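You operate a simulated robot arm through the tools that you are given. There is no shell and no other tool. Be economical: measure what you need, move in short steps, check, and stop when the job is done.

Carry out the task below with a simulated robot arm. There is one attempt and no reset: what you move stays moved.

TASK
Put the small weight with teal ring on the wide flat weight with yellow ring.

It is judged by the outcome, as a careful person would: the job done as asked, and still so three seconds after it is handed in. It fails if anything else is knocked over, pushed out of place, dropped, spilled or broken.

THE ROBOT
A 6-joint arm with a two-finger parallel gripper, fixed in place. Base frame: the origin is at the foot of the arm, x ahead of it, y to its left, z up; the work surface is at about z = 820. Units: mm, degrees, N and s.
With the tool pointing down near the work surface it reaches from about 260 to 680 mm from the base axis. Its first joint turns from -66.0 to 66.0 degrees. Payload 2.9 kg.
The TCP is the grasp point between the finger pads, 30 mm short of the fingertips. In the tool frame z runs along the fingers and y along their closing line. The gripper opens to 110 mm. The fingers are 20 mm wide and 10 mm thick; the gripper's body (48 by 112 mm) begins 55 mm behind the TCP.
Orientation is that of the tool frame in the base frame, as [roll, pitch, yaw] about the fixed x, y, z axes, in that order (R = Rz(yaw) Ry(pitch) Rx(roll)). With the fingers straight down and closing along the base's y, the tool's x points along the base's -x, its y along +y and its z along -z.

THE INTERFACE
- The arm moves only by the tool drive_tool. Its argument "steps" is a list of rows, each an object (a shift or turn left out is 0, a gripper value left out holds the last) with "xyz": the shift along the base's x, y, z in units of 50 mm (1.0 is 50 mm), a list of three; "rot": the turn, a rotation vector about the base's x, y, z in units of 8 degrees (1.0 is 8 degrees), a list of three; "fingers": the closure, from 0 (fully open) to 1 (shut). In form: [{"xyz": [tx, ty, tz], "rot": [ax, ay, az], "fingers": fingers}, ...]. A call has 1 to 20 rows; each row shifts and turns the commanded pose from where the row before left it. A call with a number of a shift or a turn outside -1 to 1 is refused whole. Rows are played at 5 a second. More than 50 mm and 8.6 degrees between two rows, or a gripper value outside its range, and nothing of the call is played. A pose out of reach is approached as far as the arm can. The call stops where the force on the tool passes 40 N (or 10 N more than at its start, if that is more) or the arm is blocked; 0.2 s more then pass. The fingers move at their own pace (about 108 mm/s each) and stop on an object; they squeeze with about 33 N. The grip force told is the motor's: it shows also when the fingers shut on nothing. Time passes only in rows, and 0.2 s behind the last, so rows that do not move let the fingers close. The reply holds the time, the measured pose of the TCP, the force on the tool along the base axes, the opening and the grip force, in the units named above and with some noise, and new pictures: "pictures" is both (left out), scene, wrist or none.
- Cameras (640 x 400 px; columns grow to the right, rows downward): "scene" is fixed at [87.7, 434.9, 1406.7]; the picture's right is [-0.74, -0.68, 0.00], its down [-0.33, 0.36, -0.87] and it looks along [0.59, -0.64, -0.49] (base axes); focal length 369 px, centre (320, 200). "wrist" rides on the gripper at [-36, 0, -57] in the tool frame; the picture's right is [0.00, -1.00, 0.00], its down [0.97, 0.00, -0.24] and it looks along [0.24, 0.00, 0.97] (tool axes); focal length 218 px, centre (320, 200).
- probe_pixels(camera, pixels): for up to 12 pixels [column, row] of the newest picture of that camera ("zoom" is the newest enlarged one), the place [x, y, z] in the base frame of the surface seen there, good to about 3 mm, but the place of the scene camera against the robot may be out by one fixed shift of up to 18 mm in any direction. No time passes.
- inspect(camera, box): a new picture of the part [left, top, right, bottom] of that camera's present view, enlarged. No time passes.
- hand_in(): hands the job in; it is judged then, once.

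Go step by step. Measure first, check grasps and placings, and put right what went wrong. The budget is 60 turns and 120 pictures, counting those below and the enlarged ones. Unless the task says otherwise, let go and move clear before handing in, and close with one line.

The tools are called as name(argument=value, ...) on one line, values as JSON. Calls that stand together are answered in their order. drive_tool: Moves the arm, as the interface text tells. Its arguments: {"type":"object","properties":{"steps":{"type":"array"},"pictures":{"type":"string","enum":["both","scene","wrist","none"]}},"required":["steps"]} The other tools are called the same way: probe_pixels (camera, pixels) gives the place of the surface under pixels of a picture; inspect (camera, box) takes an enlarged picture of a part of a camera's view; hand_in () hands the job in.

At the start:

```text
time: 0.0
eef_pos: [400.6, -140.5, 1051.9]
tcp_rot: [-179.9, 0.0, 180.0]
contact_force: [0.2, -0.8, -0.2]
width: 109.9
gripper_force: 0.1
```

scene: 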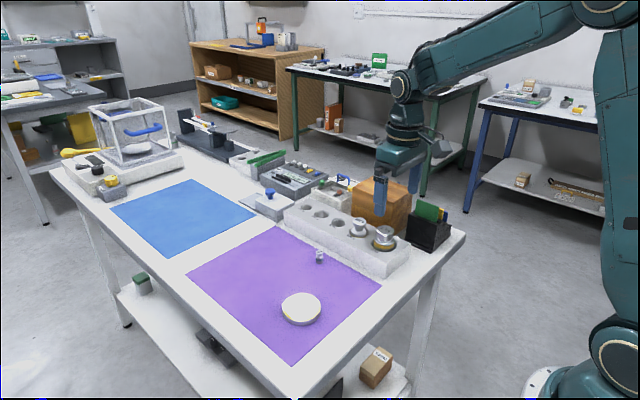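
wrist: 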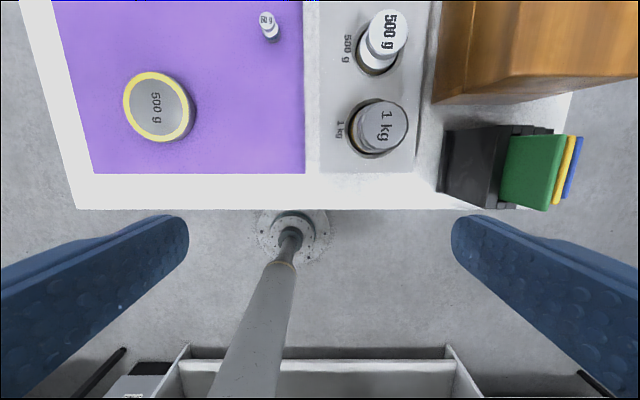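

The wrist picture shows the wide flat weight with the yellow ring at about (157,107) and a small weight at about (268,25). I'll enlarge both and probe them.

inspect(camera="scene", box=[260, 180, 420, 340])

inspect(camera="wrist", box=[220, 0, 320, 62])

probe_pixels(camera="wrist", pixels=[[157, 107], [126, 107], [190, 107], [157, 75], [157, 140], [265, 20], [270, 32], [240, 60]])

probe_pixels(camera="scene", pixels=[[300, 305], [319, 252], [319, 258], [300, 260]])

```text
2.50 times, centred on (340, 260) of scene
```

zoom: 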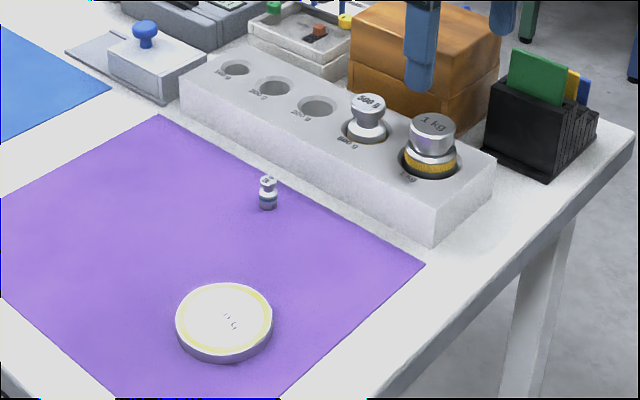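

```text
6.40 times, centred on (270, 31) of wrist
```

zoom: 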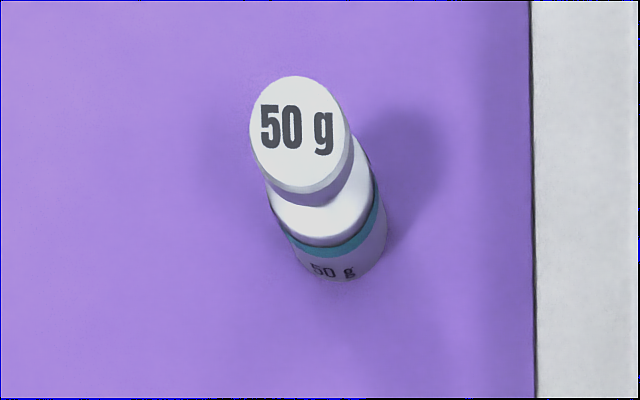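

```text
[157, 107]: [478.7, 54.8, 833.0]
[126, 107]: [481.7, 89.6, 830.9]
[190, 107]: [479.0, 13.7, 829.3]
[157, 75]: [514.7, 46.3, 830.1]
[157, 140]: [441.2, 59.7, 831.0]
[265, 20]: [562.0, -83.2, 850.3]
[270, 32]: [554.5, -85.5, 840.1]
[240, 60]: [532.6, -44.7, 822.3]
```

```text
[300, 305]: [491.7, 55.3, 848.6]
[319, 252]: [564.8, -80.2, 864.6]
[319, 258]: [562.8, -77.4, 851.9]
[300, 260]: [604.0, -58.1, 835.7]
```

The wrist view shows the 50 g weight with the teal ring near (560,-85), standing close to the rack. I'll measure the rack's edge and the heights beside it before choosing the finger direction.

probe_pixels(camera="wrist", pixels=[[300, 25], [310, 25], [322, 25], [330, 25], [388, 30], [380, 125], [271, 41], [262, 16]])

drive_tool(steps=[{"xyz": [0.8, 0.4, 0], "rot": [0, 0, 1]}, {"xyz": [0.8, 0.4, 0], "rot": [0, 0, 1]}, {"xyz": [0.6, 0.3, 0], "rot": [0, 0, 1]}, {"rot": [0, 0, 1]}, {"rot": [0, 0, 1]}, {"rot": [0, 0, 1]}, {"rot": [0, 0, 1]}, {"rot": [0, 0, 1]}, {"rot": [0, 0, 1]}, {"rot": [0, 0, 1]}, {"rot": [0, 0, 1]}, {"rot": [0, 0, 0.25]}, {}])

```text
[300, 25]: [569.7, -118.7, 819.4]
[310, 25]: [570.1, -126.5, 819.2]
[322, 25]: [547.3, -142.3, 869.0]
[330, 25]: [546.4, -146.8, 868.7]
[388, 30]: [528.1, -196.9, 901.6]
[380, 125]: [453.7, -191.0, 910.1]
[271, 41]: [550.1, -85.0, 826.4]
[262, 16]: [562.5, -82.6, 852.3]
```

```text
time: 2.8
eef_pos: [511.1, -83.6, 1052.5]
tcp_rot: [180.0, -0.1, -89.9]
contact_force: [0.1, 0.6, -0.3]
width: 110.0
gripper_force: 0.1
```

scene: 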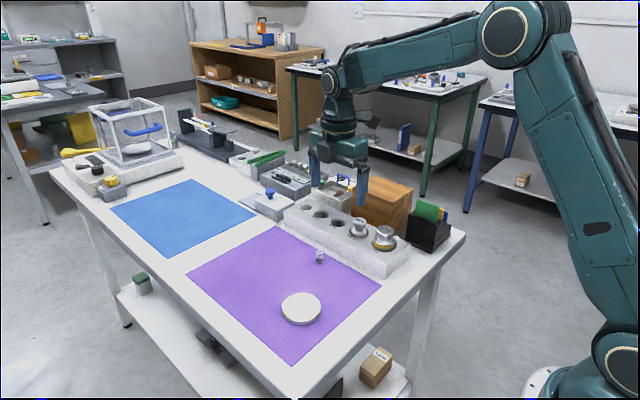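
wrist: 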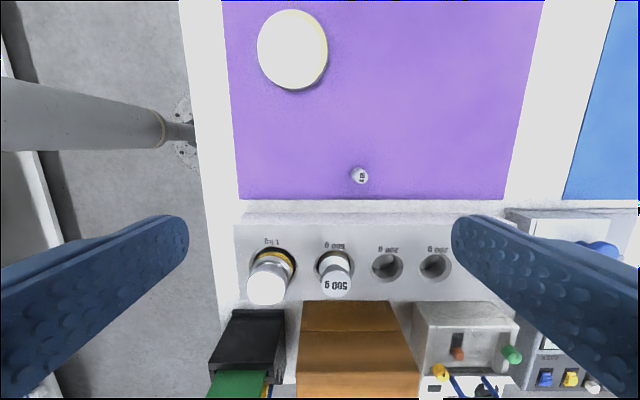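

The tool is now turned, so the fingers close along x. The 50 g weight is at (359,176) in the wrist picture and the disc at (292,49), so I'll probe both.

inspect(camera="wrist", box=[310, 145, 410, 208])

probe_pixels(camera="wrist", pixels=[[359, 176], [354, 176], [364, 176], [359, 170], [359, 182], [292, 49], [262, 49], [324, 49], [292, 14], [292, 84], [359, 216], [400, 176]])

```text
6.35 times, centred on (360, 176) of wrist
```

zoom: 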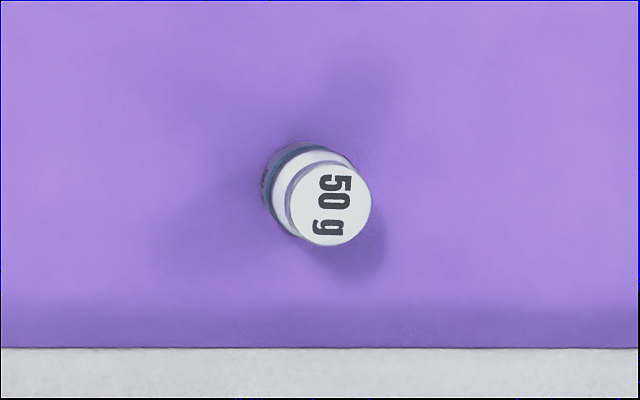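

```text
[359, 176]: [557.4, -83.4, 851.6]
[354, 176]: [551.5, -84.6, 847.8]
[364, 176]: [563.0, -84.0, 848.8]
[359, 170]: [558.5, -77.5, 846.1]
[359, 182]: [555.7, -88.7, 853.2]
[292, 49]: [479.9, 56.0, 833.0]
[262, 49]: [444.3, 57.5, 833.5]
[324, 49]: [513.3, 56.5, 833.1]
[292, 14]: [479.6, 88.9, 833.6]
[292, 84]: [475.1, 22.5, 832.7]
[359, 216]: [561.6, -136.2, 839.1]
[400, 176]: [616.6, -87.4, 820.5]
```

The weight's centre is about (559,-83) with its top near z=851. The disc's centre is about (479,56) with its top near z=833, and the rack front is about 50 mm behind the weight. I'll move above the weight, part-close the fingers and check.

drive_tool(steps=[{"xyz": [0.48, 0, -0.5], "fingers": 0.4}, {"xyz": [0.48, 0.01, -0.7]}, {"xyz": [0, 0, -0.8]}, {"xyz": [0, 0, -0.6]}, {}])

```text
time: 4.0
eef_pos: [558.4, -84.0, 922.1]
tcp_rot: [-179.9, -0.1, -90.0]
contact_force: [0.0, -1.1, 0.0]
width: 65.9
gripper_force: 0.1
```

scene: 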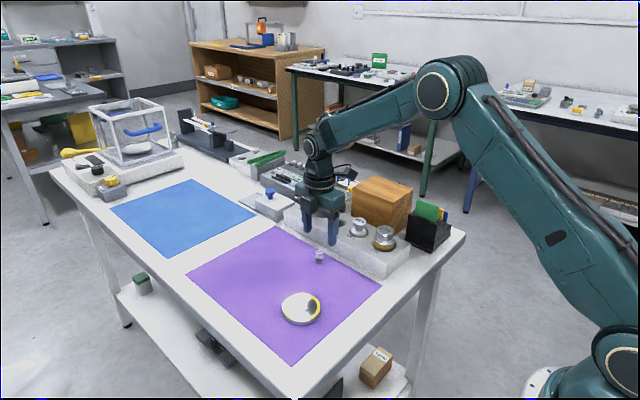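
wrist: 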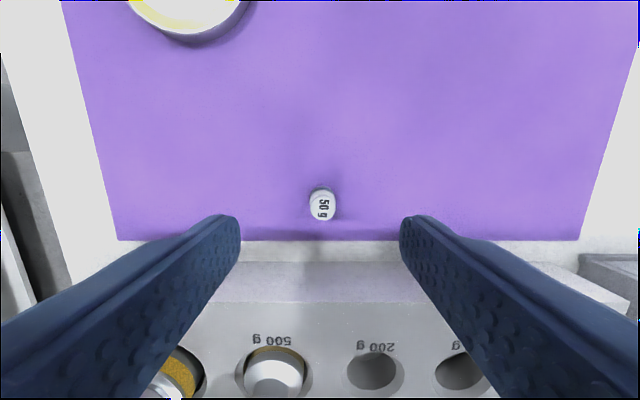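

The head sits at (322,207) in the wrist picture, which puts it under the tool to within about 1.5 mm. I'll go straight down to z about 856 without closing.

drive_tool(steps=[{"xyz": [0.03, 0, -0.5]}, {"xyz": [0, 0, -0.5]}, {"xyz": [0, 0, -0.32]}, {}])

```text
time: 5.0
eef_pos: [560.5, -82.4, 857.0]
tcp_rot: [179.9, 0.0, -89.9]
contact_force: [-0.6, 1.2, -0.1]
width: 66.0
gripper_force: 0.1
```

scene: 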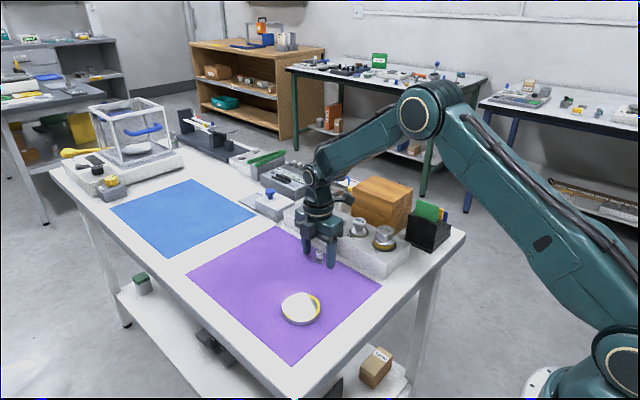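
wrist: 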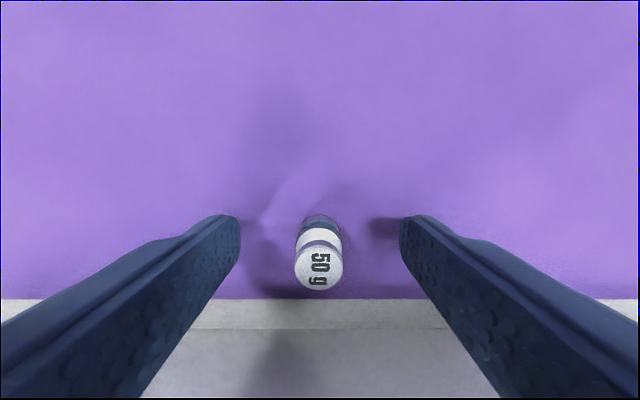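

The weight is centred between the fingers at (319,268), so I'll close on it slowly.

drive_tool(steps=[{"fingers": 0.55}, {"fingers": 0.7}, {"fingers": 0.8}, {"fingers": 0.9}, {"fingers": 1.0}, {}, {}])

```text
time: 6.6
eef_pos: [559.6, -83.1, 857.3]
tcp_rot: [-180.0, 0.0, -90.0]
contact_force: [0.0, 1.2, -0.9]
width: 16.4
gripper_force: 33.1
```

scene: 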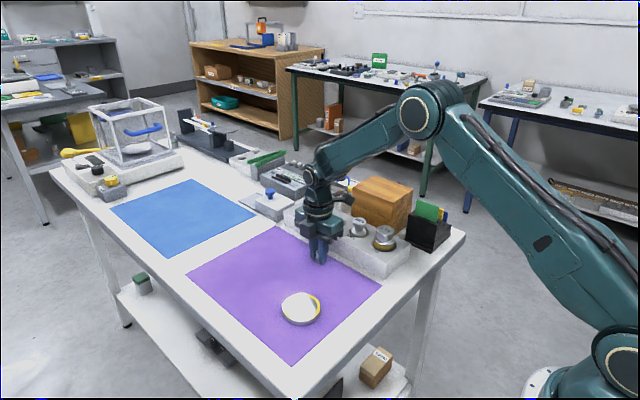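
wrist: 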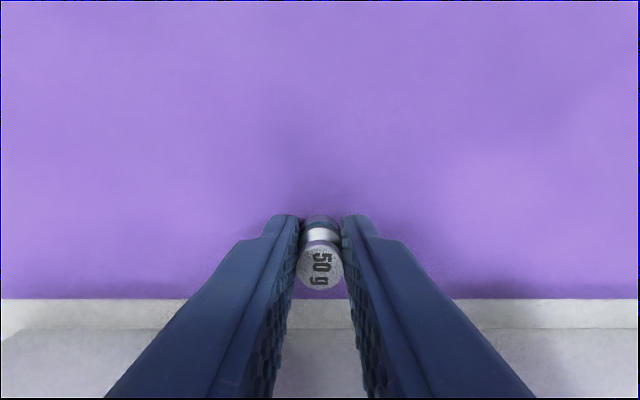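

The fingers stopped at 16.4 mm with a 33 N grip, so the weight is held. I'll lift it 50 mm and carry it over the disc at (479,56).

drive_tool(steps=[{"xyz": [0, 0, 0.3]}, {"xyz": [0, 0, 0.7]}, {"xyz": [-0.32, 0.56, 0]}, {"xyz": [-0.32, 0.56, 0]}, {"xyz": [-0.32, 0.56, 0]}, {"xyz": [-0.32, 0.56, 0]}, {"xyz": [-0.33, 0.54, 0]}, {}, {}])

```text
time: 8.6
eef_pos: [479.2, 54.8, 907.4]
tcp_rot: [-180.0, 0.0, -89.9]
contact_force: [-0.2, -0.4, -0.9]
width: 0.0
gripper_force: 33.0
```

scene: 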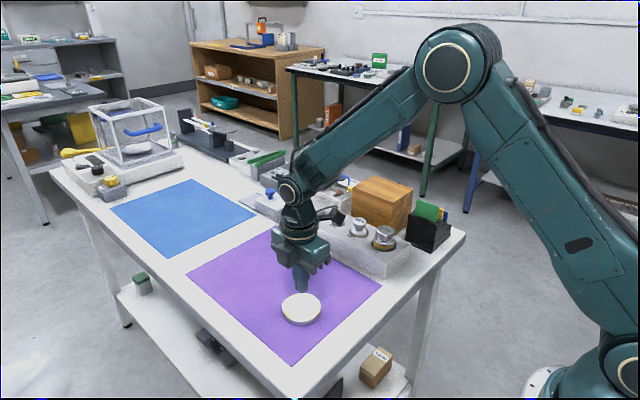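
wrist: 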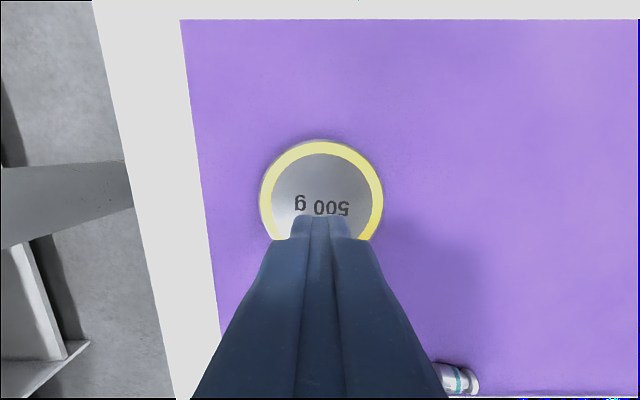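

The width reads 0, so the weight slipped out. I can see it lying on the mat at (458,378). I'll rise and back up to look at it.

drive_tool(steps=[{"xyz": [0, -0.5, 0.8]}, {"xyz": [0.4, -0.8, 0.8], "fingers": 0.4}, {"xyz": [0.5, -0.5, 0]}, {}, {}])

```text
refused: row 2 steps farther than a row can; nothing moved
```

drive_tool(steps=[{"xyz": [0, -0.4, 0.8]}, {"xyz": [0.4, -0.4, 0.8], "fingers": 0.4}, {"xyz": [0.5, -0.5, 0]}, {"xyz": [0.2, -0.5, 0]}, {}])

```text
time: 9.8
eef_pos: [535.5, -35.5, 987.1]
tcp_rot: [180.0, 0.0, -89.9]
contact_force: [-0.8, 0.4, 0.2]
width: 66.0
gripper_force: 0.0
```

scene: 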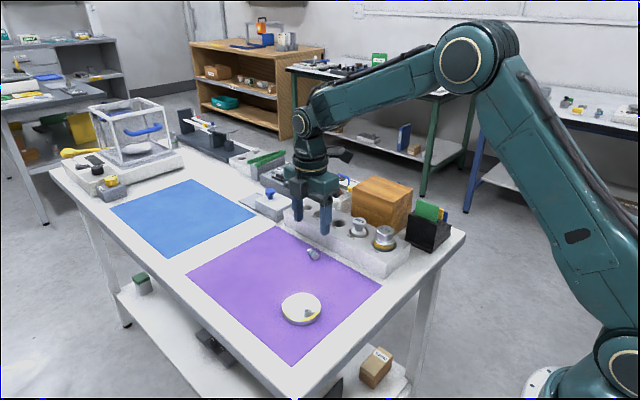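
wrist: 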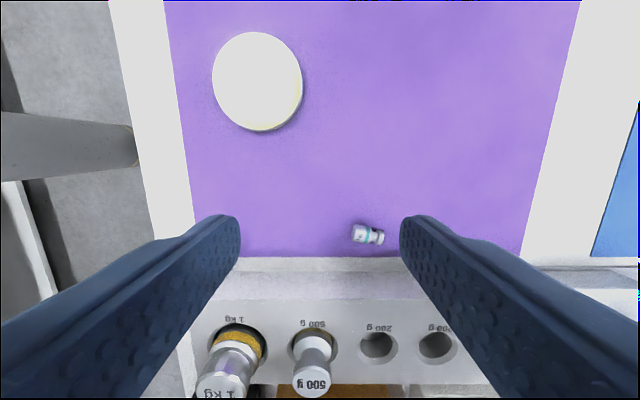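

The weight lies on the mat near (367,234), with its head pointing roughly +x. I'll enlarge and probe it.

inspect(camera="wrist", box=[335, 212, 399, 252])

probe_pixels(camera="wrist", pixels=[[353, 233], [359, 233], [365, 235], [371, 235], [374, 236], [377, 237], [381, 238], [360, 226], [359, 241], [368, 250], [368, 262]])

inspect(camera="scene", box=[280, 230, 344, 270])

```text
10.00 times, centred on (367, 232) of wrist
```

zoom: 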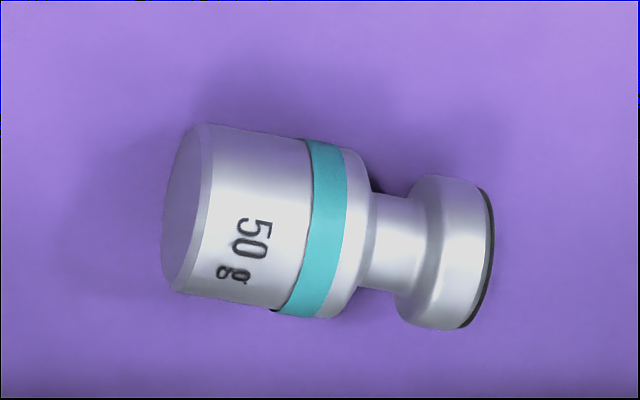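

```text
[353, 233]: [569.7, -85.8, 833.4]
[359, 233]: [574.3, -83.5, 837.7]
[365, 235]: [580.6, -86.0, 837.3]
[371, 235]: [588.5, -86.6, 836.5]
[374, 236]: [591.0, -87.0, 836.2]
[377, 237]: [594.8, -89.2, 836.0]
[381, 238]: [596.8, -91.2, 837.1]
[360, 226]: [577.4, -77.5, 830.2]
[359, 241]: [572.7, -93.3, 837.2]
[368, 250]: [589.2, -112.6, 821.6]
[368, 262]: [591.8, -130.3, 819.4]
```

```text
10.00 times, centred on (312, 250) of scene
```

zoom: 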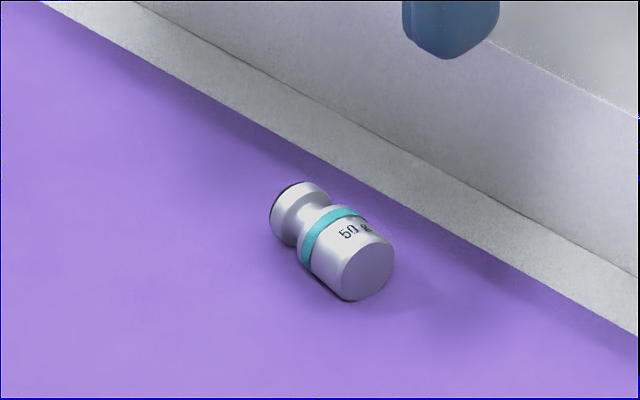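

The weight lies on the mat with its base near (570,-87) and its head near (600,-93), about 40 mm clear of the rack. I'll turn the tool so the fingers close across its body. That way I can pick it up and tip it upright afterwards.

drive_tool(steps=[{"rot": [0, 0, -1], "xyz": [0.2, -0.2, 0], "fingers": 0.65}, {"rot": [0, 0, -1], "xyz": [0.2, -0.2, 0]}, {"rot": [0, 0, -1], "xyz": [0.2, -0.2, 0]}, {"rot": [0, 0, -1], "xyz": [0.2, -0.2, 0]}, {"rot": [0, 0, -1], "xyz": [0.17, -0.27, 0]}, {"rot": [0, 0, -1]}, {"rot": [0, 0, -1]}, {"rot": [0, 0, -1]}, {"rot": [0, 0, -1]}, {"rot": [0, 0, -1]}, {"rot": [0, 0, -1]}, {"rot": [0, 0, -1], "xyz": [0, 0, -0.6]}, {"rot": [0, 0, -0.62], "xyz": [0, 0, -0.6]}, {}])

```text
time: 12.8
eef_pos: [582.6, -87.8, 923.6]
tcp_rot: [-180.0, 0.1, 169.0]
contact_force: [0.9, -0.1, -0.7]
width: 38.6
gripper_force: 0.1
```

scene: 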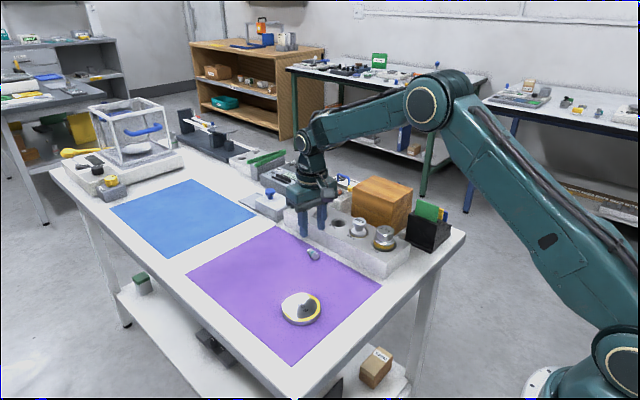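
wrist: 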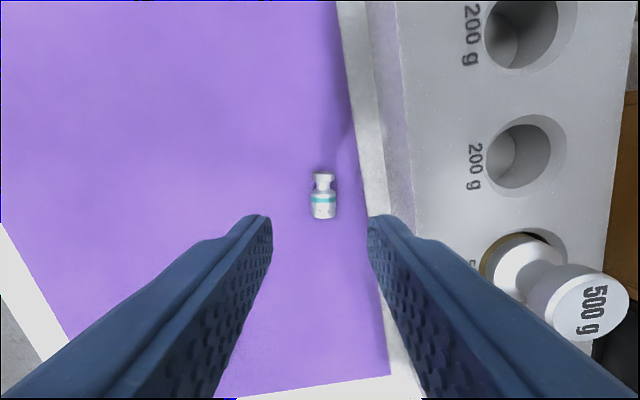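

The weight is now aligned with the tool axis at (323,195), about 2 mm toward -y. I'll correct that and go down until the fingertips are just above the mat.

drive_tool(steps=[{"xyz": [0, -0.04, -0.5]}, {"xyz": [0, 0, -0.5]}, {"xyz": [0, 0, -0.3]}, {"xyz": [0, 0, -0.12]}, {}])

```text
time: 14.0
eef_pos: [582.6, -91.0, 856.0]
tcp_rot: [-180.0, 0.0, 169.1]
contact_force: [0.0, -0.3, 0.2]
width: 38.7
gripper_force: 0.1
```

scene: 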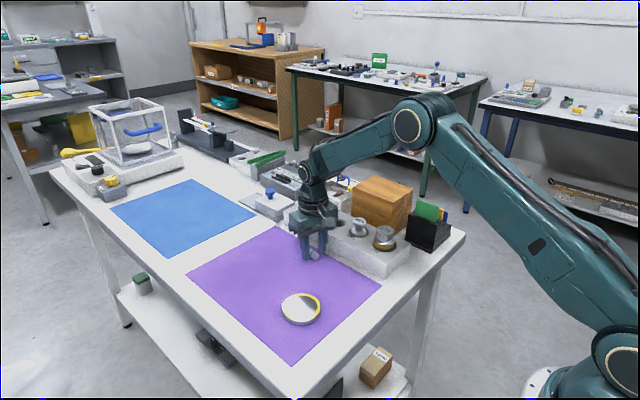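
wrist: 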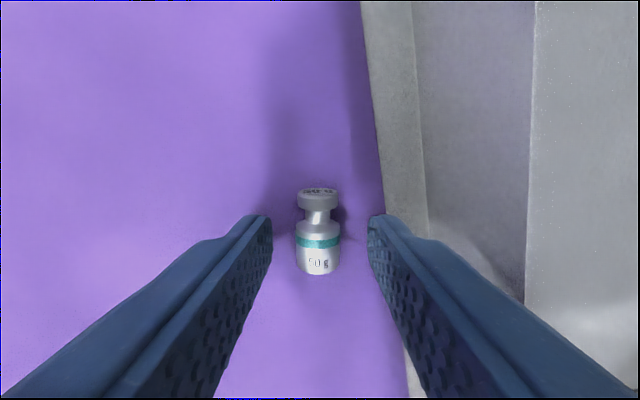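

The weight is centred between the pads at (318,235). I'll lower the last 3.5 mm to get a deeper grip, then close slowly.

drive_tool(steps=[{"xyz": [0, 0, -0.07]}, {}, {"fingers": 0.75}, {"fingers": 0.8}, {"fingers": 0.85}, {"fingers": 0.9}, {"fingers": 1.0}, {}, {}])

```text
time: 16.0
eef_pos: [581.7, -91.5, 851.5]
tcp_rot: [-180.0, 0.0, 169.0]
contact_force: [-0.2, 0.0, -1.0]
width: 16.6
gripper_force: 33.1
```

scene: 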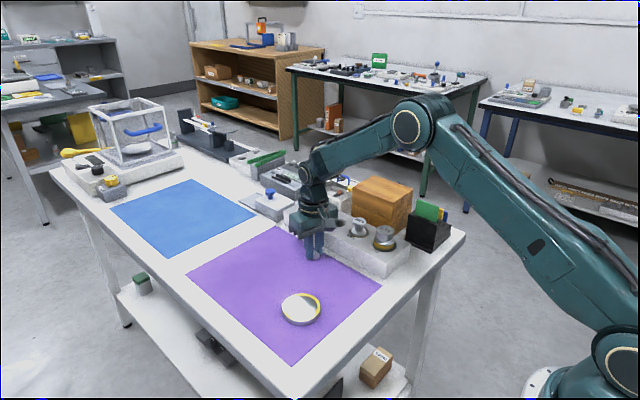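
wrist: 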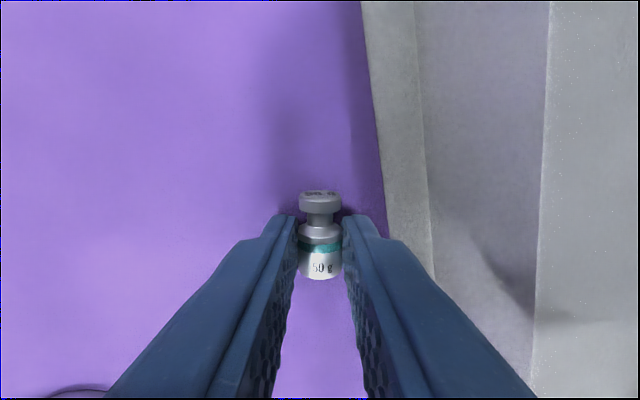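

It is gripped at 16.6 mm across the body. I'll lift it gently by 5 mm, then a little more, and check that it stays held.

drive_tool(steps=[{"xyz": [0, 0, 0.05]}, {"xyz": [0, 0, 0.05]}, {"xyz": [0, 0, 0.1]}, {"xyz": [0, 0, 0.1]}, {}], pictures="wrist")

```text
time: 17.2
eef_pos: [584.1, -89.2, 867.4]
tcp_rot: [-179.9, 0.0, 169.0]
contact_force: [-0.4, 0.5, -0.1]
width: 16.4
gripper_force: 32.8
```

wrist: 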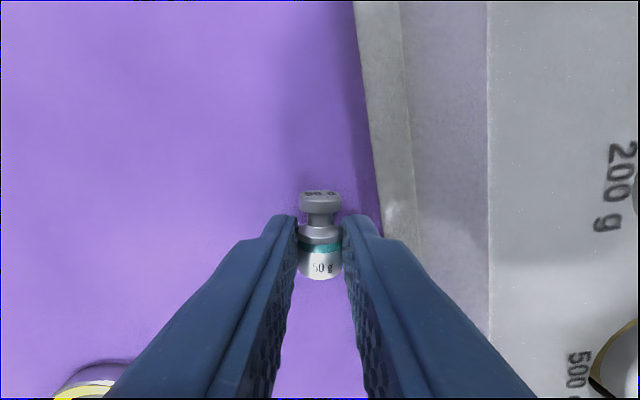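

It holds, and the weight still shows between the pads at (320,245). I'll raise it slowly and carry it toward the open mat in small steps.

drive_tool(steps=[{"xyz": [0, 0, 0.2]}, {"xyz": [0, 0, 0.3]}, {"xyz": [0, 0, 0.3]}, {"xyz": [-0.1, 0.2, 0.3]}, {"xyz": [-0.2, 0.3, 0.3]}, {"xyz": [-0.2, 0.3, 0.3]}, {"xyz": [-0.2, 0.3, 0.3]}, {"xyz": [-0.2, 0.3, 0]}, {"xyz": [-0.2, 0.3, 0]}, {"xyz": [-0.2, 0.3, 0]}, {"xyz": [-0.2, 0.3, 0]}, {"xyz": [-0.2, 0.3, 0]}, {"xyz": [-0.2, 0.3, 0]}, {}])

```text
time: 20.2
eef_pos: [488.4, 54.4, 967.0]
tcp_rot: [180.0, 0.0, 169.0]
contact_force: [0.9, 0.1, -0.7]
width: 16.6
gripper_force: 32.8
```

scene: 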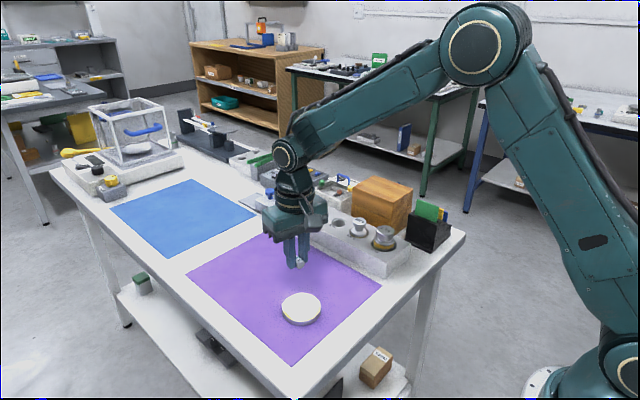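
wrist: 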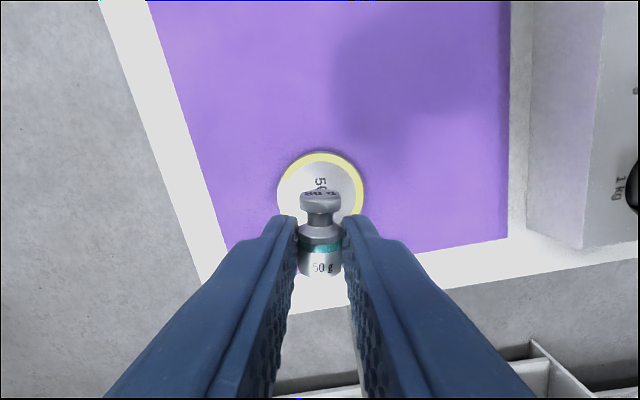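

The weight is held firmly (16.6 mm). Next I'll turn the tool about z by -64° and begin tilting it, so the base swings down and the gripper body leans toward +y.

drive_tool(steps=[{"rot": [0, 0, -1], "xyz": [0, 0, 0.2]}, {"rot": [0, 0, -1], "xyz": [0, 0, 0.2]}, {"rot": [0, 0, -1]}, {"rot": [0, 0, -1]}, {"rot": [0, 0, -1]}, {"rot": [0, 0, -1]}, {"rot": [0, 0, -1]}, {"rot": [0, 0, -1]}, {}, {"rot": [-0.966, -0.259, 0]}, {"rot": [-0.966, -0.259, 0]}, {"rot": [-0.966, -0.259, 0]}, {"rot": [-0.966, -0.259, 0]}, {}])

```text
time: 23.2
eef_pos: [488.0, 55.4, 985.8]
tcp_rot: [-180.0, 32.1, 105.1]
contact_force: [-0.2, 0.0, -0.3]
width: 16.9
gripper_force: 33.0
```

scene: 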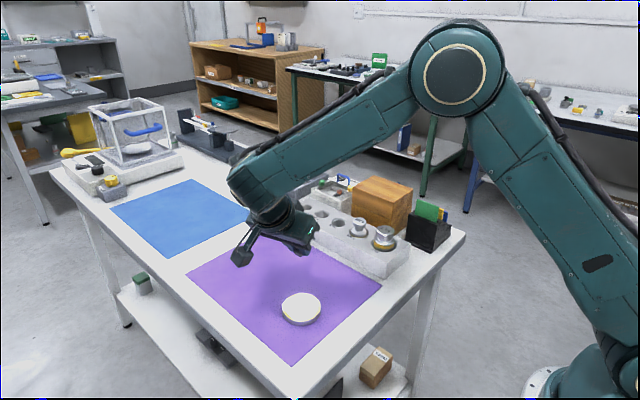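
wrist: 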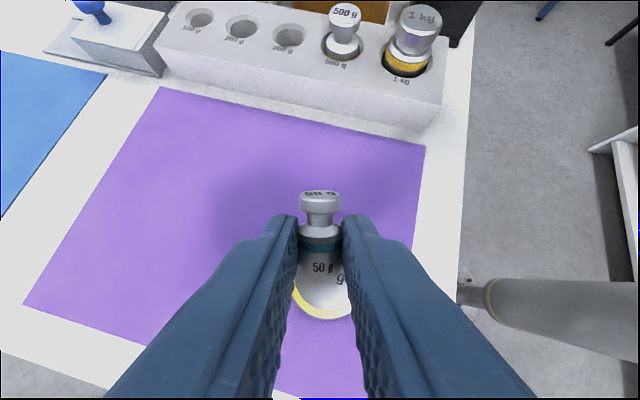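

The tilt is going the right way: pitch reads 32° and the weight is still held, with its base swinging down. I'll tilt five more rows to about 72°.

drive_tool(steps=[{"rot": [-0.966, -0.259, 0]}, {"rot": [-0.966, -0.259, 0]}, {"rot": [-0.966, -0.259, 0]}, {"rot": [-0.966, -0.259, 0]}, {"rot": [-0.966, -0.259, 0]}, {}, {}])

```text
time: 24.8
eef_pos: [479.9, 41.1, 979.5]
tcp_rot: [179.7, 71.6, 105.2]
contact_force: [0.4, 0.1, -0.5]
width: 16.3
gripper_force: 32.7
out of reach, approached as far as the arm can: row 5
```

scene: 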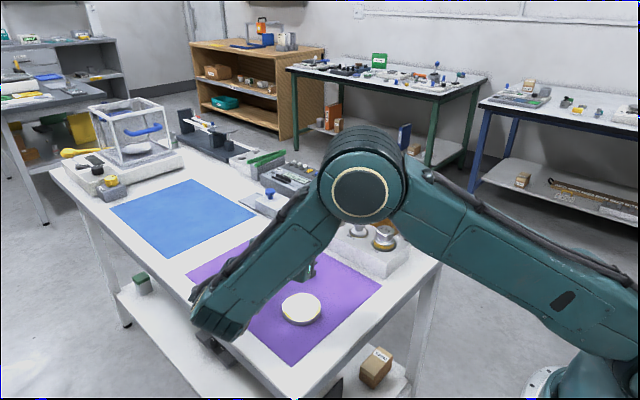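
wrist: 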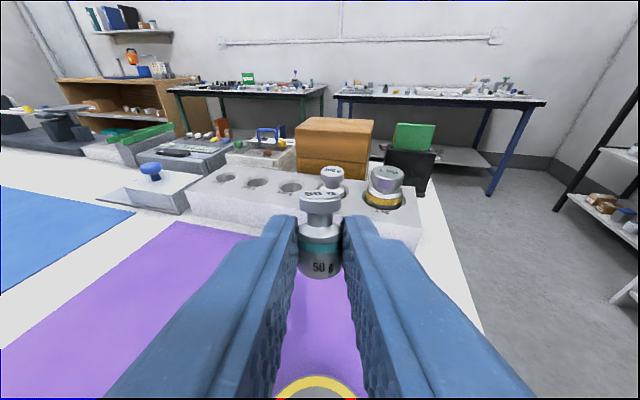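

The orientation reached about 72° with the weight still held, but the arm is at its limit here and the position is off by 16 mm. I'll swing the tool's heading +24° about z, back toward the arm's outward direction, to ease the wrist.

drive_tool(steps=[{"rot": [0, 0, 0.8]}, {"rot": [0, 0, 0.8]}, {"rot": [0, 0, 0.8]}, {"rot": [0, 0, 0.6]}, {}, {}])

```text
time: 26.2
eef_pos: [481.0, 41.7, 980.2]
tcp_rot: [-179.9, 72.0, 129.2]
contact_force: [0.5, -0.4, -0.8]
width: 16.7
gripper_force: 32.7
```

scene: 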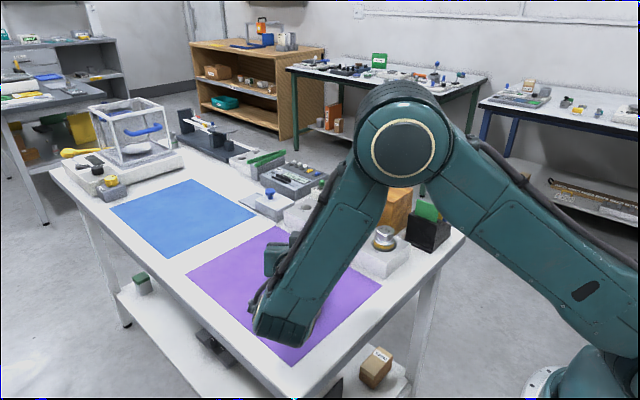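
wrist: 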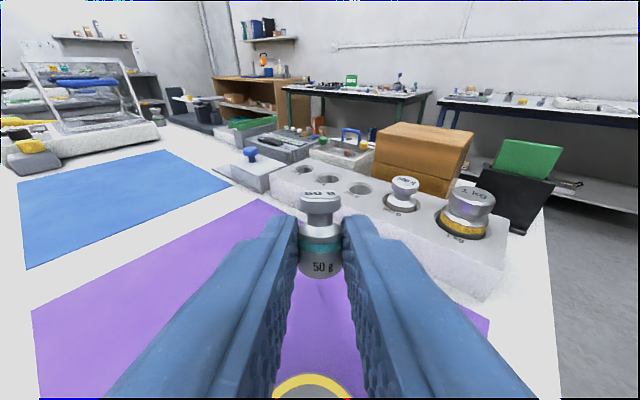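

The pose is now reached cleanly: pitch 72°, yaw 129° and weight held. The weight's standing point is about (10,-12.5) from the TCP, so I'll put the TCP near (469,68.5) and descend partway to z about 900.

drive_tool(steps=[{"xyz": [-0.08, 0.18, -0.2]}, {"xyz": [-0.08, 0.18, -0.3]}, {"xyz": [-0.08, 0.18, -0.3]}, {"xyz": [0, 0, -0.3]}, {"xyz": [0, 0, -0.3]}, {"xyz": [0, 0, -0.2]}, {}, {}])

```text
time: 28.0
eef_pos: [470.2, 68.3, 900.8]
tcp_rot: [-179.8, 72.0, 129.2]
contact_force: [0.1, -0.3, -0.5]
width: 16.6
gripper_force: 32.7
```

scene: 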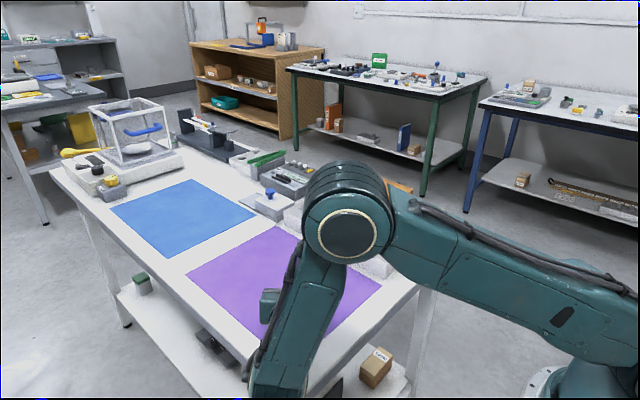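
wrist: 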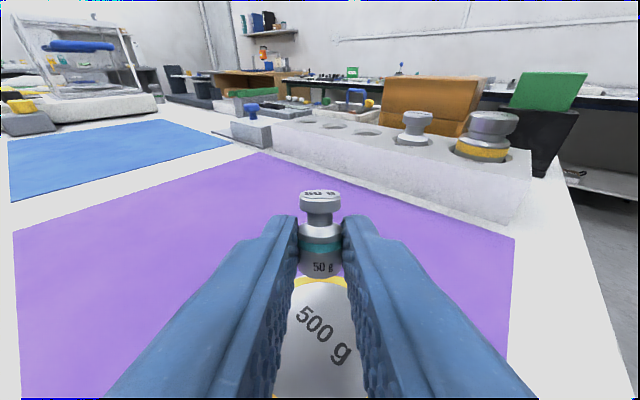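

The weight hangs over the disc with its base toward the "500 g" label. The forearm covers the scene view, so I'll measure how much clearance it has above the table.

probe_pixels(camera="scene", pixels=[[345, 230], [300, 330], [275, 380], [262, 396], [310, 390], [268, 300], [250, 370], [380, 260], [400, 230]])

probe_pixels(camera="wrist", pixels=[[320, 195], [320, 232], [320, 268], [320, 285], [320, 320], [320, 380], [300, 285]])

```text
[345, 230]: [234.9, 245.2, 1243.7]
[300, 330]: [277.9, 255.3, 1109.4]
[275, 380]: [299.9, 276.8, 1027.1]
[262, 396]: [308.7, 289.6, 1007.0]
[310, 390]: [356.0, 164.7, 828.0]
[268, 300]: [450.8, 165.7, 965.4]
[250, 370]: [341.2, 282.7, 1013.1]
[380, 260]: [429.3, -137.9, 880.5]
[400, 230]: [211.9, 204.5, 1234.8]
```

```text
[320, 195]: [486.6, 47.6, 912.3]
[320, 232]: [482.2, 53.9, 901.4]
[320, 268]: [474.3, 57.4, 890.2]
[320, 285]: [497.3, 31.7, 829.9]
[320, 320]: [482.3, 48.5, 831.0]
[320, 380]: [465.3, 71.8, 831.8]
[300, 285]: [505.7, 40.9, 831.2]
```

The wrist and forearm hang off the table edge (about x=310, y=285, z≥1000), so there is room. I'll tilt 8° more to bring the weight closer to upright, re-centre, and go down to about 6 mm above the disc.

drive_tool(steps=[{"rot": [-0.39, -0.316, 0], "xyz": [-0.03, 0.03, 0]}, {"rot": [-0.39, -0.316, 0], "xyz": [-0.03, 0.03, 0]}, {"xyz": [0, 0, -0.2]}, {"xyz": [0, 0, -0.2]}, {"xyz": [0, 0, -0.2]}, {"xyz": [0, 0, -0.2]}, {}, {}])

```text
time: 28.8
eef_pos: [467.1, 72.4, 900.6]
tcp_rot: [179.2, 80.6, 128.4]
contact_force: [-5.2, -0.4, 8.9]
width: 16.4
gripper_force: 32.8
stopped in row 3: the force on the tool passed its limit (the readings are from after the stop); the commanded pose is now the measured one
```

scene: 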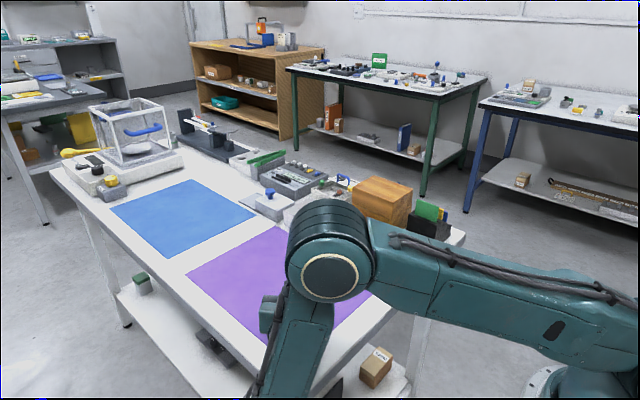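
wrist: 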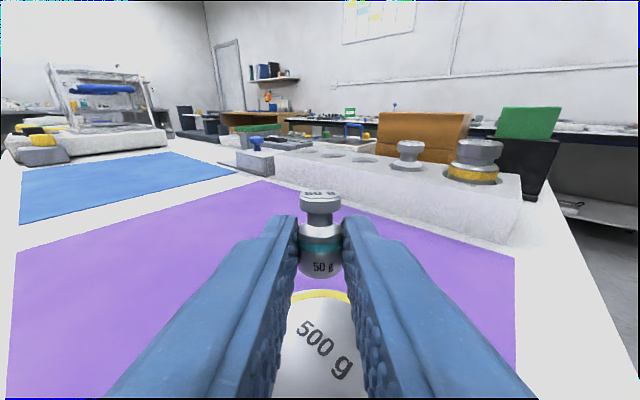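

The call stopped on contact with an upward force of about 9 N while the weight was still well above the disc. Something behind the hand probably touched the table, so I'll back up 30 mm and look.

drive_tool(steps=[{"xyz": [0, 0, 0.3]}, {"xyz": [0, 0, 0.3]}, {}])

inspect(camera="scene", box=[160, 200, 480, 400])

```text
time: 29.6
eef_pos: [467.3, 72.8, 930.1]
tcp_rot: [179.3, 80.6, 128.2]
contact_force: [-0.8, -0.1, -0.1]
width: 16.7
gripper_force: 32.8
```

scene: 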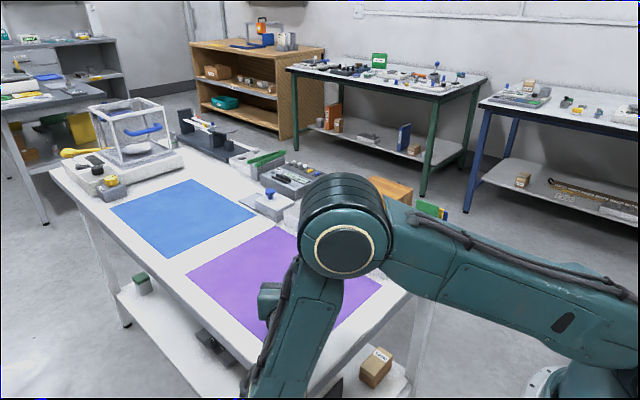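
wrist: 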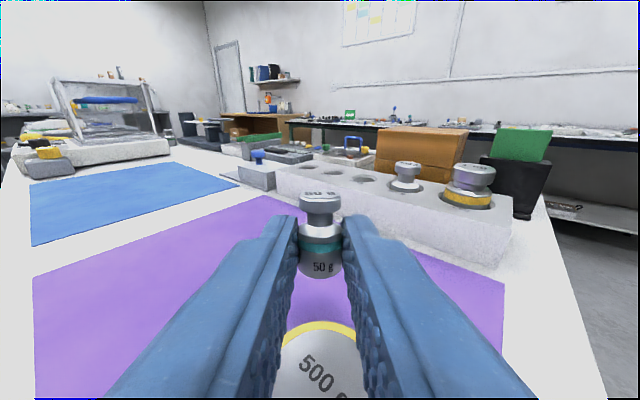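

```text
2.00 times, centred on (320, 300) of scene
```

zoom: 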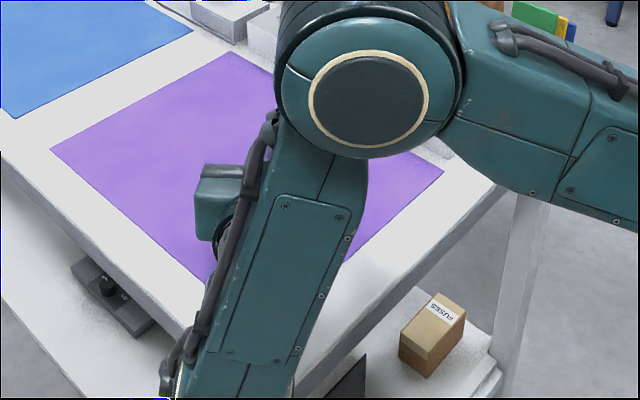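

After raising, the force is gone and the weight is still held, but I can't see what touched. 72° tilt was fine at this height, so I'll go back to it and go down in small steps, watching the force.

drive_tool(steps=[{"rot": [0.41, 0.335, 0], "xyz": [0.02, -0.04, 0]}, {"rot": [0.41, 0.335, 0], "xyz": [0.02, -0.04, 0]}, {}, {"xyz": [0, 0, -0.15]}, {"xyz": [0, 0, -0.15]}, {"xyz": [0, 0, -0.15]}, {"xyz": [0, 0, -0.15]}, {"xyz": [0, 0, -0.1]}, {"xyz": [0, 0, -0.1]}, {"xyz": [0, 0, -0.1]}, {"xyz": [0, 0, -0.1]}, {"xyz": [0, 0, -0.1]}, {"xyz": [0, 0, -0.1]}, {}])

```text
time: 32.1
eef_pos: [469.2, 69.5, 881.5]
tcp_rot: [179.0, 72.5, 128.3]
contact_force: [-3.8, 0.5, 5.6]
width: 16.7
gripper_force: 32.7
stopped in row 12: the force on the tool passed its limit (the readings are from after the stop); the commanded pose is now the measured one
```

scene: 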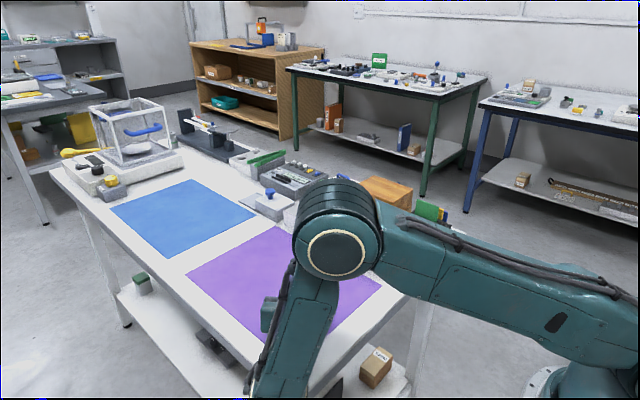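
wrist: 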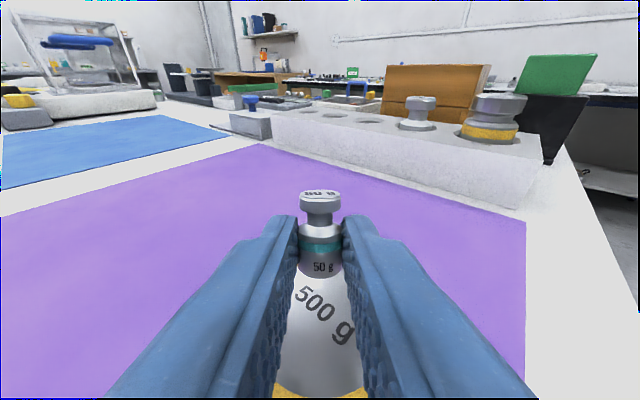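

Contact came again at z≈880 with 72° tilt. Comparing the two stops, something sticking out on the underside of the wrist (about 97 mm below the tool axis) is reaching the table, so tilts above about 62° are not possible here. I'll lay the weight back on open mat and regrip it with the tool leaning back, so that less tilt stands it upright.

drive_tool(steps=[{"xyz": [0, 0, 0.4]}, {"xyz": [0, 0, 0.6]}, {"xyz": [0.2, -0.2, 0.4]}, {"rot": [0.785, 0.62, 0], "xyz": [0.2, -0.2, 0]}, {"rot": [0.785, 0.62, 0], "xyz": [0.2, -0.2, 0]}, {"rot": [0.785, 0.62, 0], "xyz": [0.2, -0.2, 0]}, {"rot": [0.785, 0.62, 0], "xyz": [0.2, -0.2, 0]}, {"rot": [0.785, 0.62, 0], "xyz": [0.2, -0.2, 0]}, {"rot": [0.785, 0.62, 0], "xyz": [0.2, -0.2, 0]}, {"rot": [0.785, 0.62, 0], "xyz": [0.2, 0, 0]}, {"rot": [0.785, 0.62, 0]}, {"rot": [0.785, 0.62, 0]}, {}, {}])

```text
time: 35.1
eef_pos: [549.3, -0.8, 951.1]
tcp_rot: [179.2, 0.4, 128.3]
contact_force: [0.6, -1.1, -1.2]
width: 16.3
gripper_force: 33.0
```

scene: 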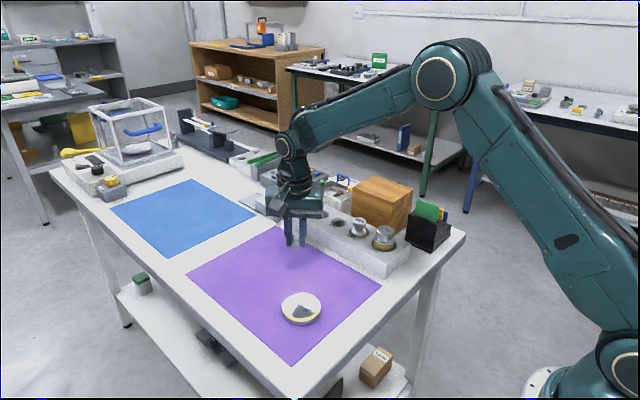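
wrist: 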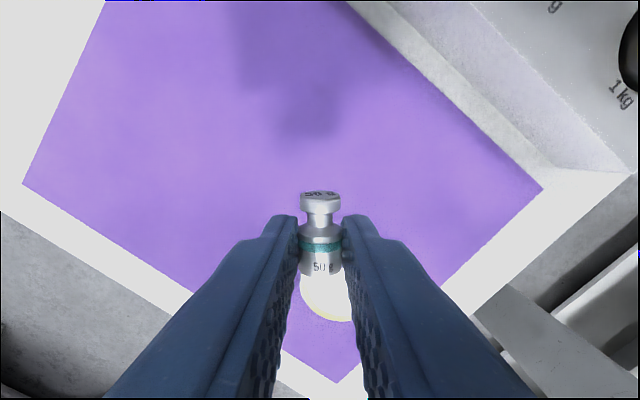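

The tool is vertical again over clear mat with the weight still gripped. I'll level the small roll error and lower it to its earlier lying height (z≈852).

drive_tool(steps=[{"rot": [-0.062, 0.0785, 0], "xyz": [0, 0, -0.4]}, {"xyz": [0, 0, -0.4]}, {"xyz": [0, 0, -0.4]}, {"xyz": [0, 0, -0.4]}, {"xyz": [0, 0, -0.2]}, {"xyz": [0, 0, -0.1]}, {"xyz": [0, 0, -0.04]}, {"xyz": [0, 0, -0.02]}, {}, {}])

```text
time: 37.3
eef_pos: [550.1, -1.0, 853.0]
tcp_rot: [180.0, 0.5, 128.3]
contact_force: [0.6, 0.6, -0.1]
width: 16.3
gripper_force: 33.2
```

scene: 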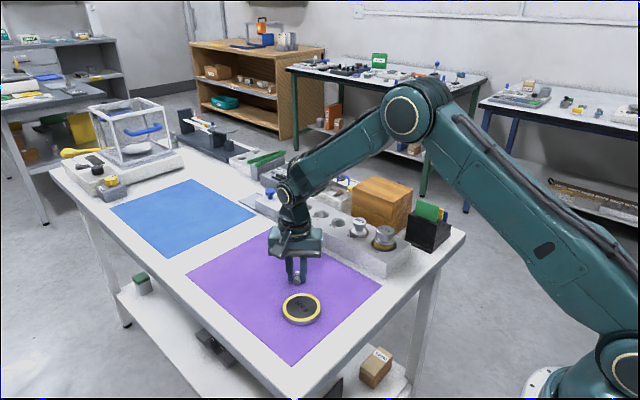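
wrist: 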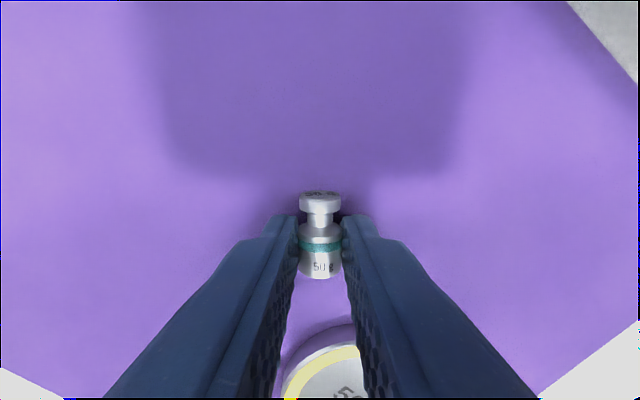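

The weight is back at its lying height on the mat. I'll open the fingers just a few millimetres so it stays caged, and lean the tool 18° toward the head side around it.

drive_tool(steps=[{"xyz": [0, 0, -0.01], "fingers": 0.8}, {"fingers": 0.78}, {"fingers": 0.77}, {"rot": [0.589, 0.465, 0], "xyz": [0.032, -0.041, 0.012]}, {"rot": [0.589, 0.465, 0], "xyz": [0.032, -0.041, 0.012]}, {"rot": [0.589, 0.465, 0], "xyz": [0.033, -0.041, 0.01]}, {}, {}])

```text
time: 39.1
eef_pos: [553.7, -7.5, 855.5]
tcp_rot: [-179.9, -17.6, 128.3]
contact_force: [0.4, -0.6, -0.5]
width: 25.2
gripper_force: 0.0
```

scene: 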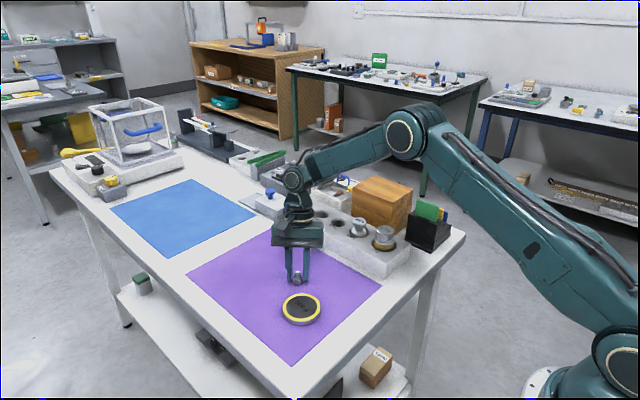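
wrist: 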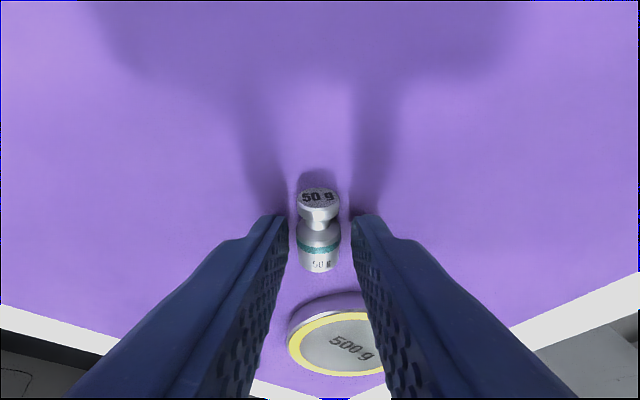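

The weight is still caged and centred at (318,235), and the tool leans 17.6°. I'll shift 3 mm toward the base, go down 1.5 mm, close, and test with a tiny lift.

drive_tool(steps=[{"xyz": [-0.037, 0.047, -0.03]}, {}, {"fingers": 0.82}, {"fingers": 0.86}, {"fingers": 0.92}, {"fingers": 1.0}, {}, {}, {"xyz": [0, 0, 0.04]}, {"xyz": [0, 0, 0.04]}, {"xyz": [0, 0, 0.06]}, {}])

```text
time: 41.7
eef_pos: [553.9, -5.4, 860.4]
tcp_rot: [179.9, -17.6, 128.4]
contact_force: [0.8, -0.9, -0.2]
width: 16.5
gripper_force: 33.0
```

scene: 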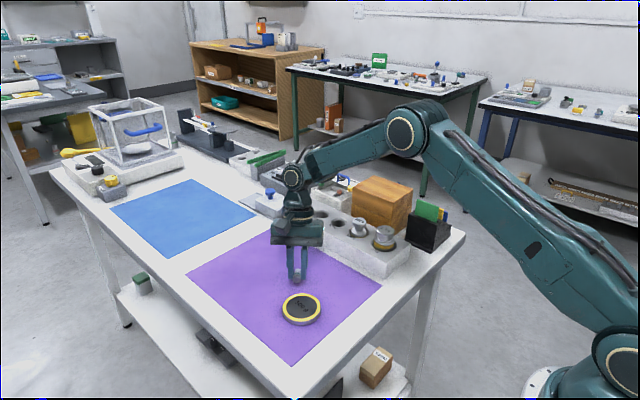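
wrist: 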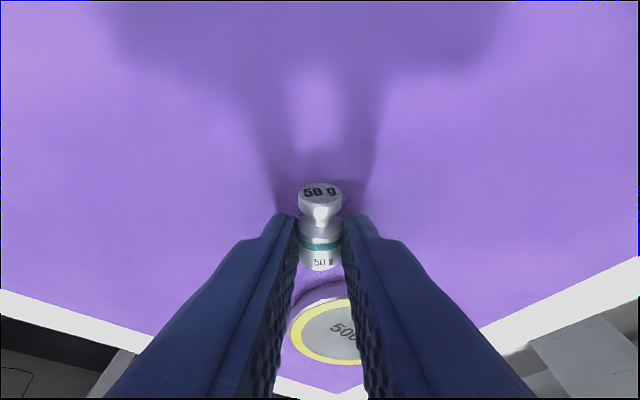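

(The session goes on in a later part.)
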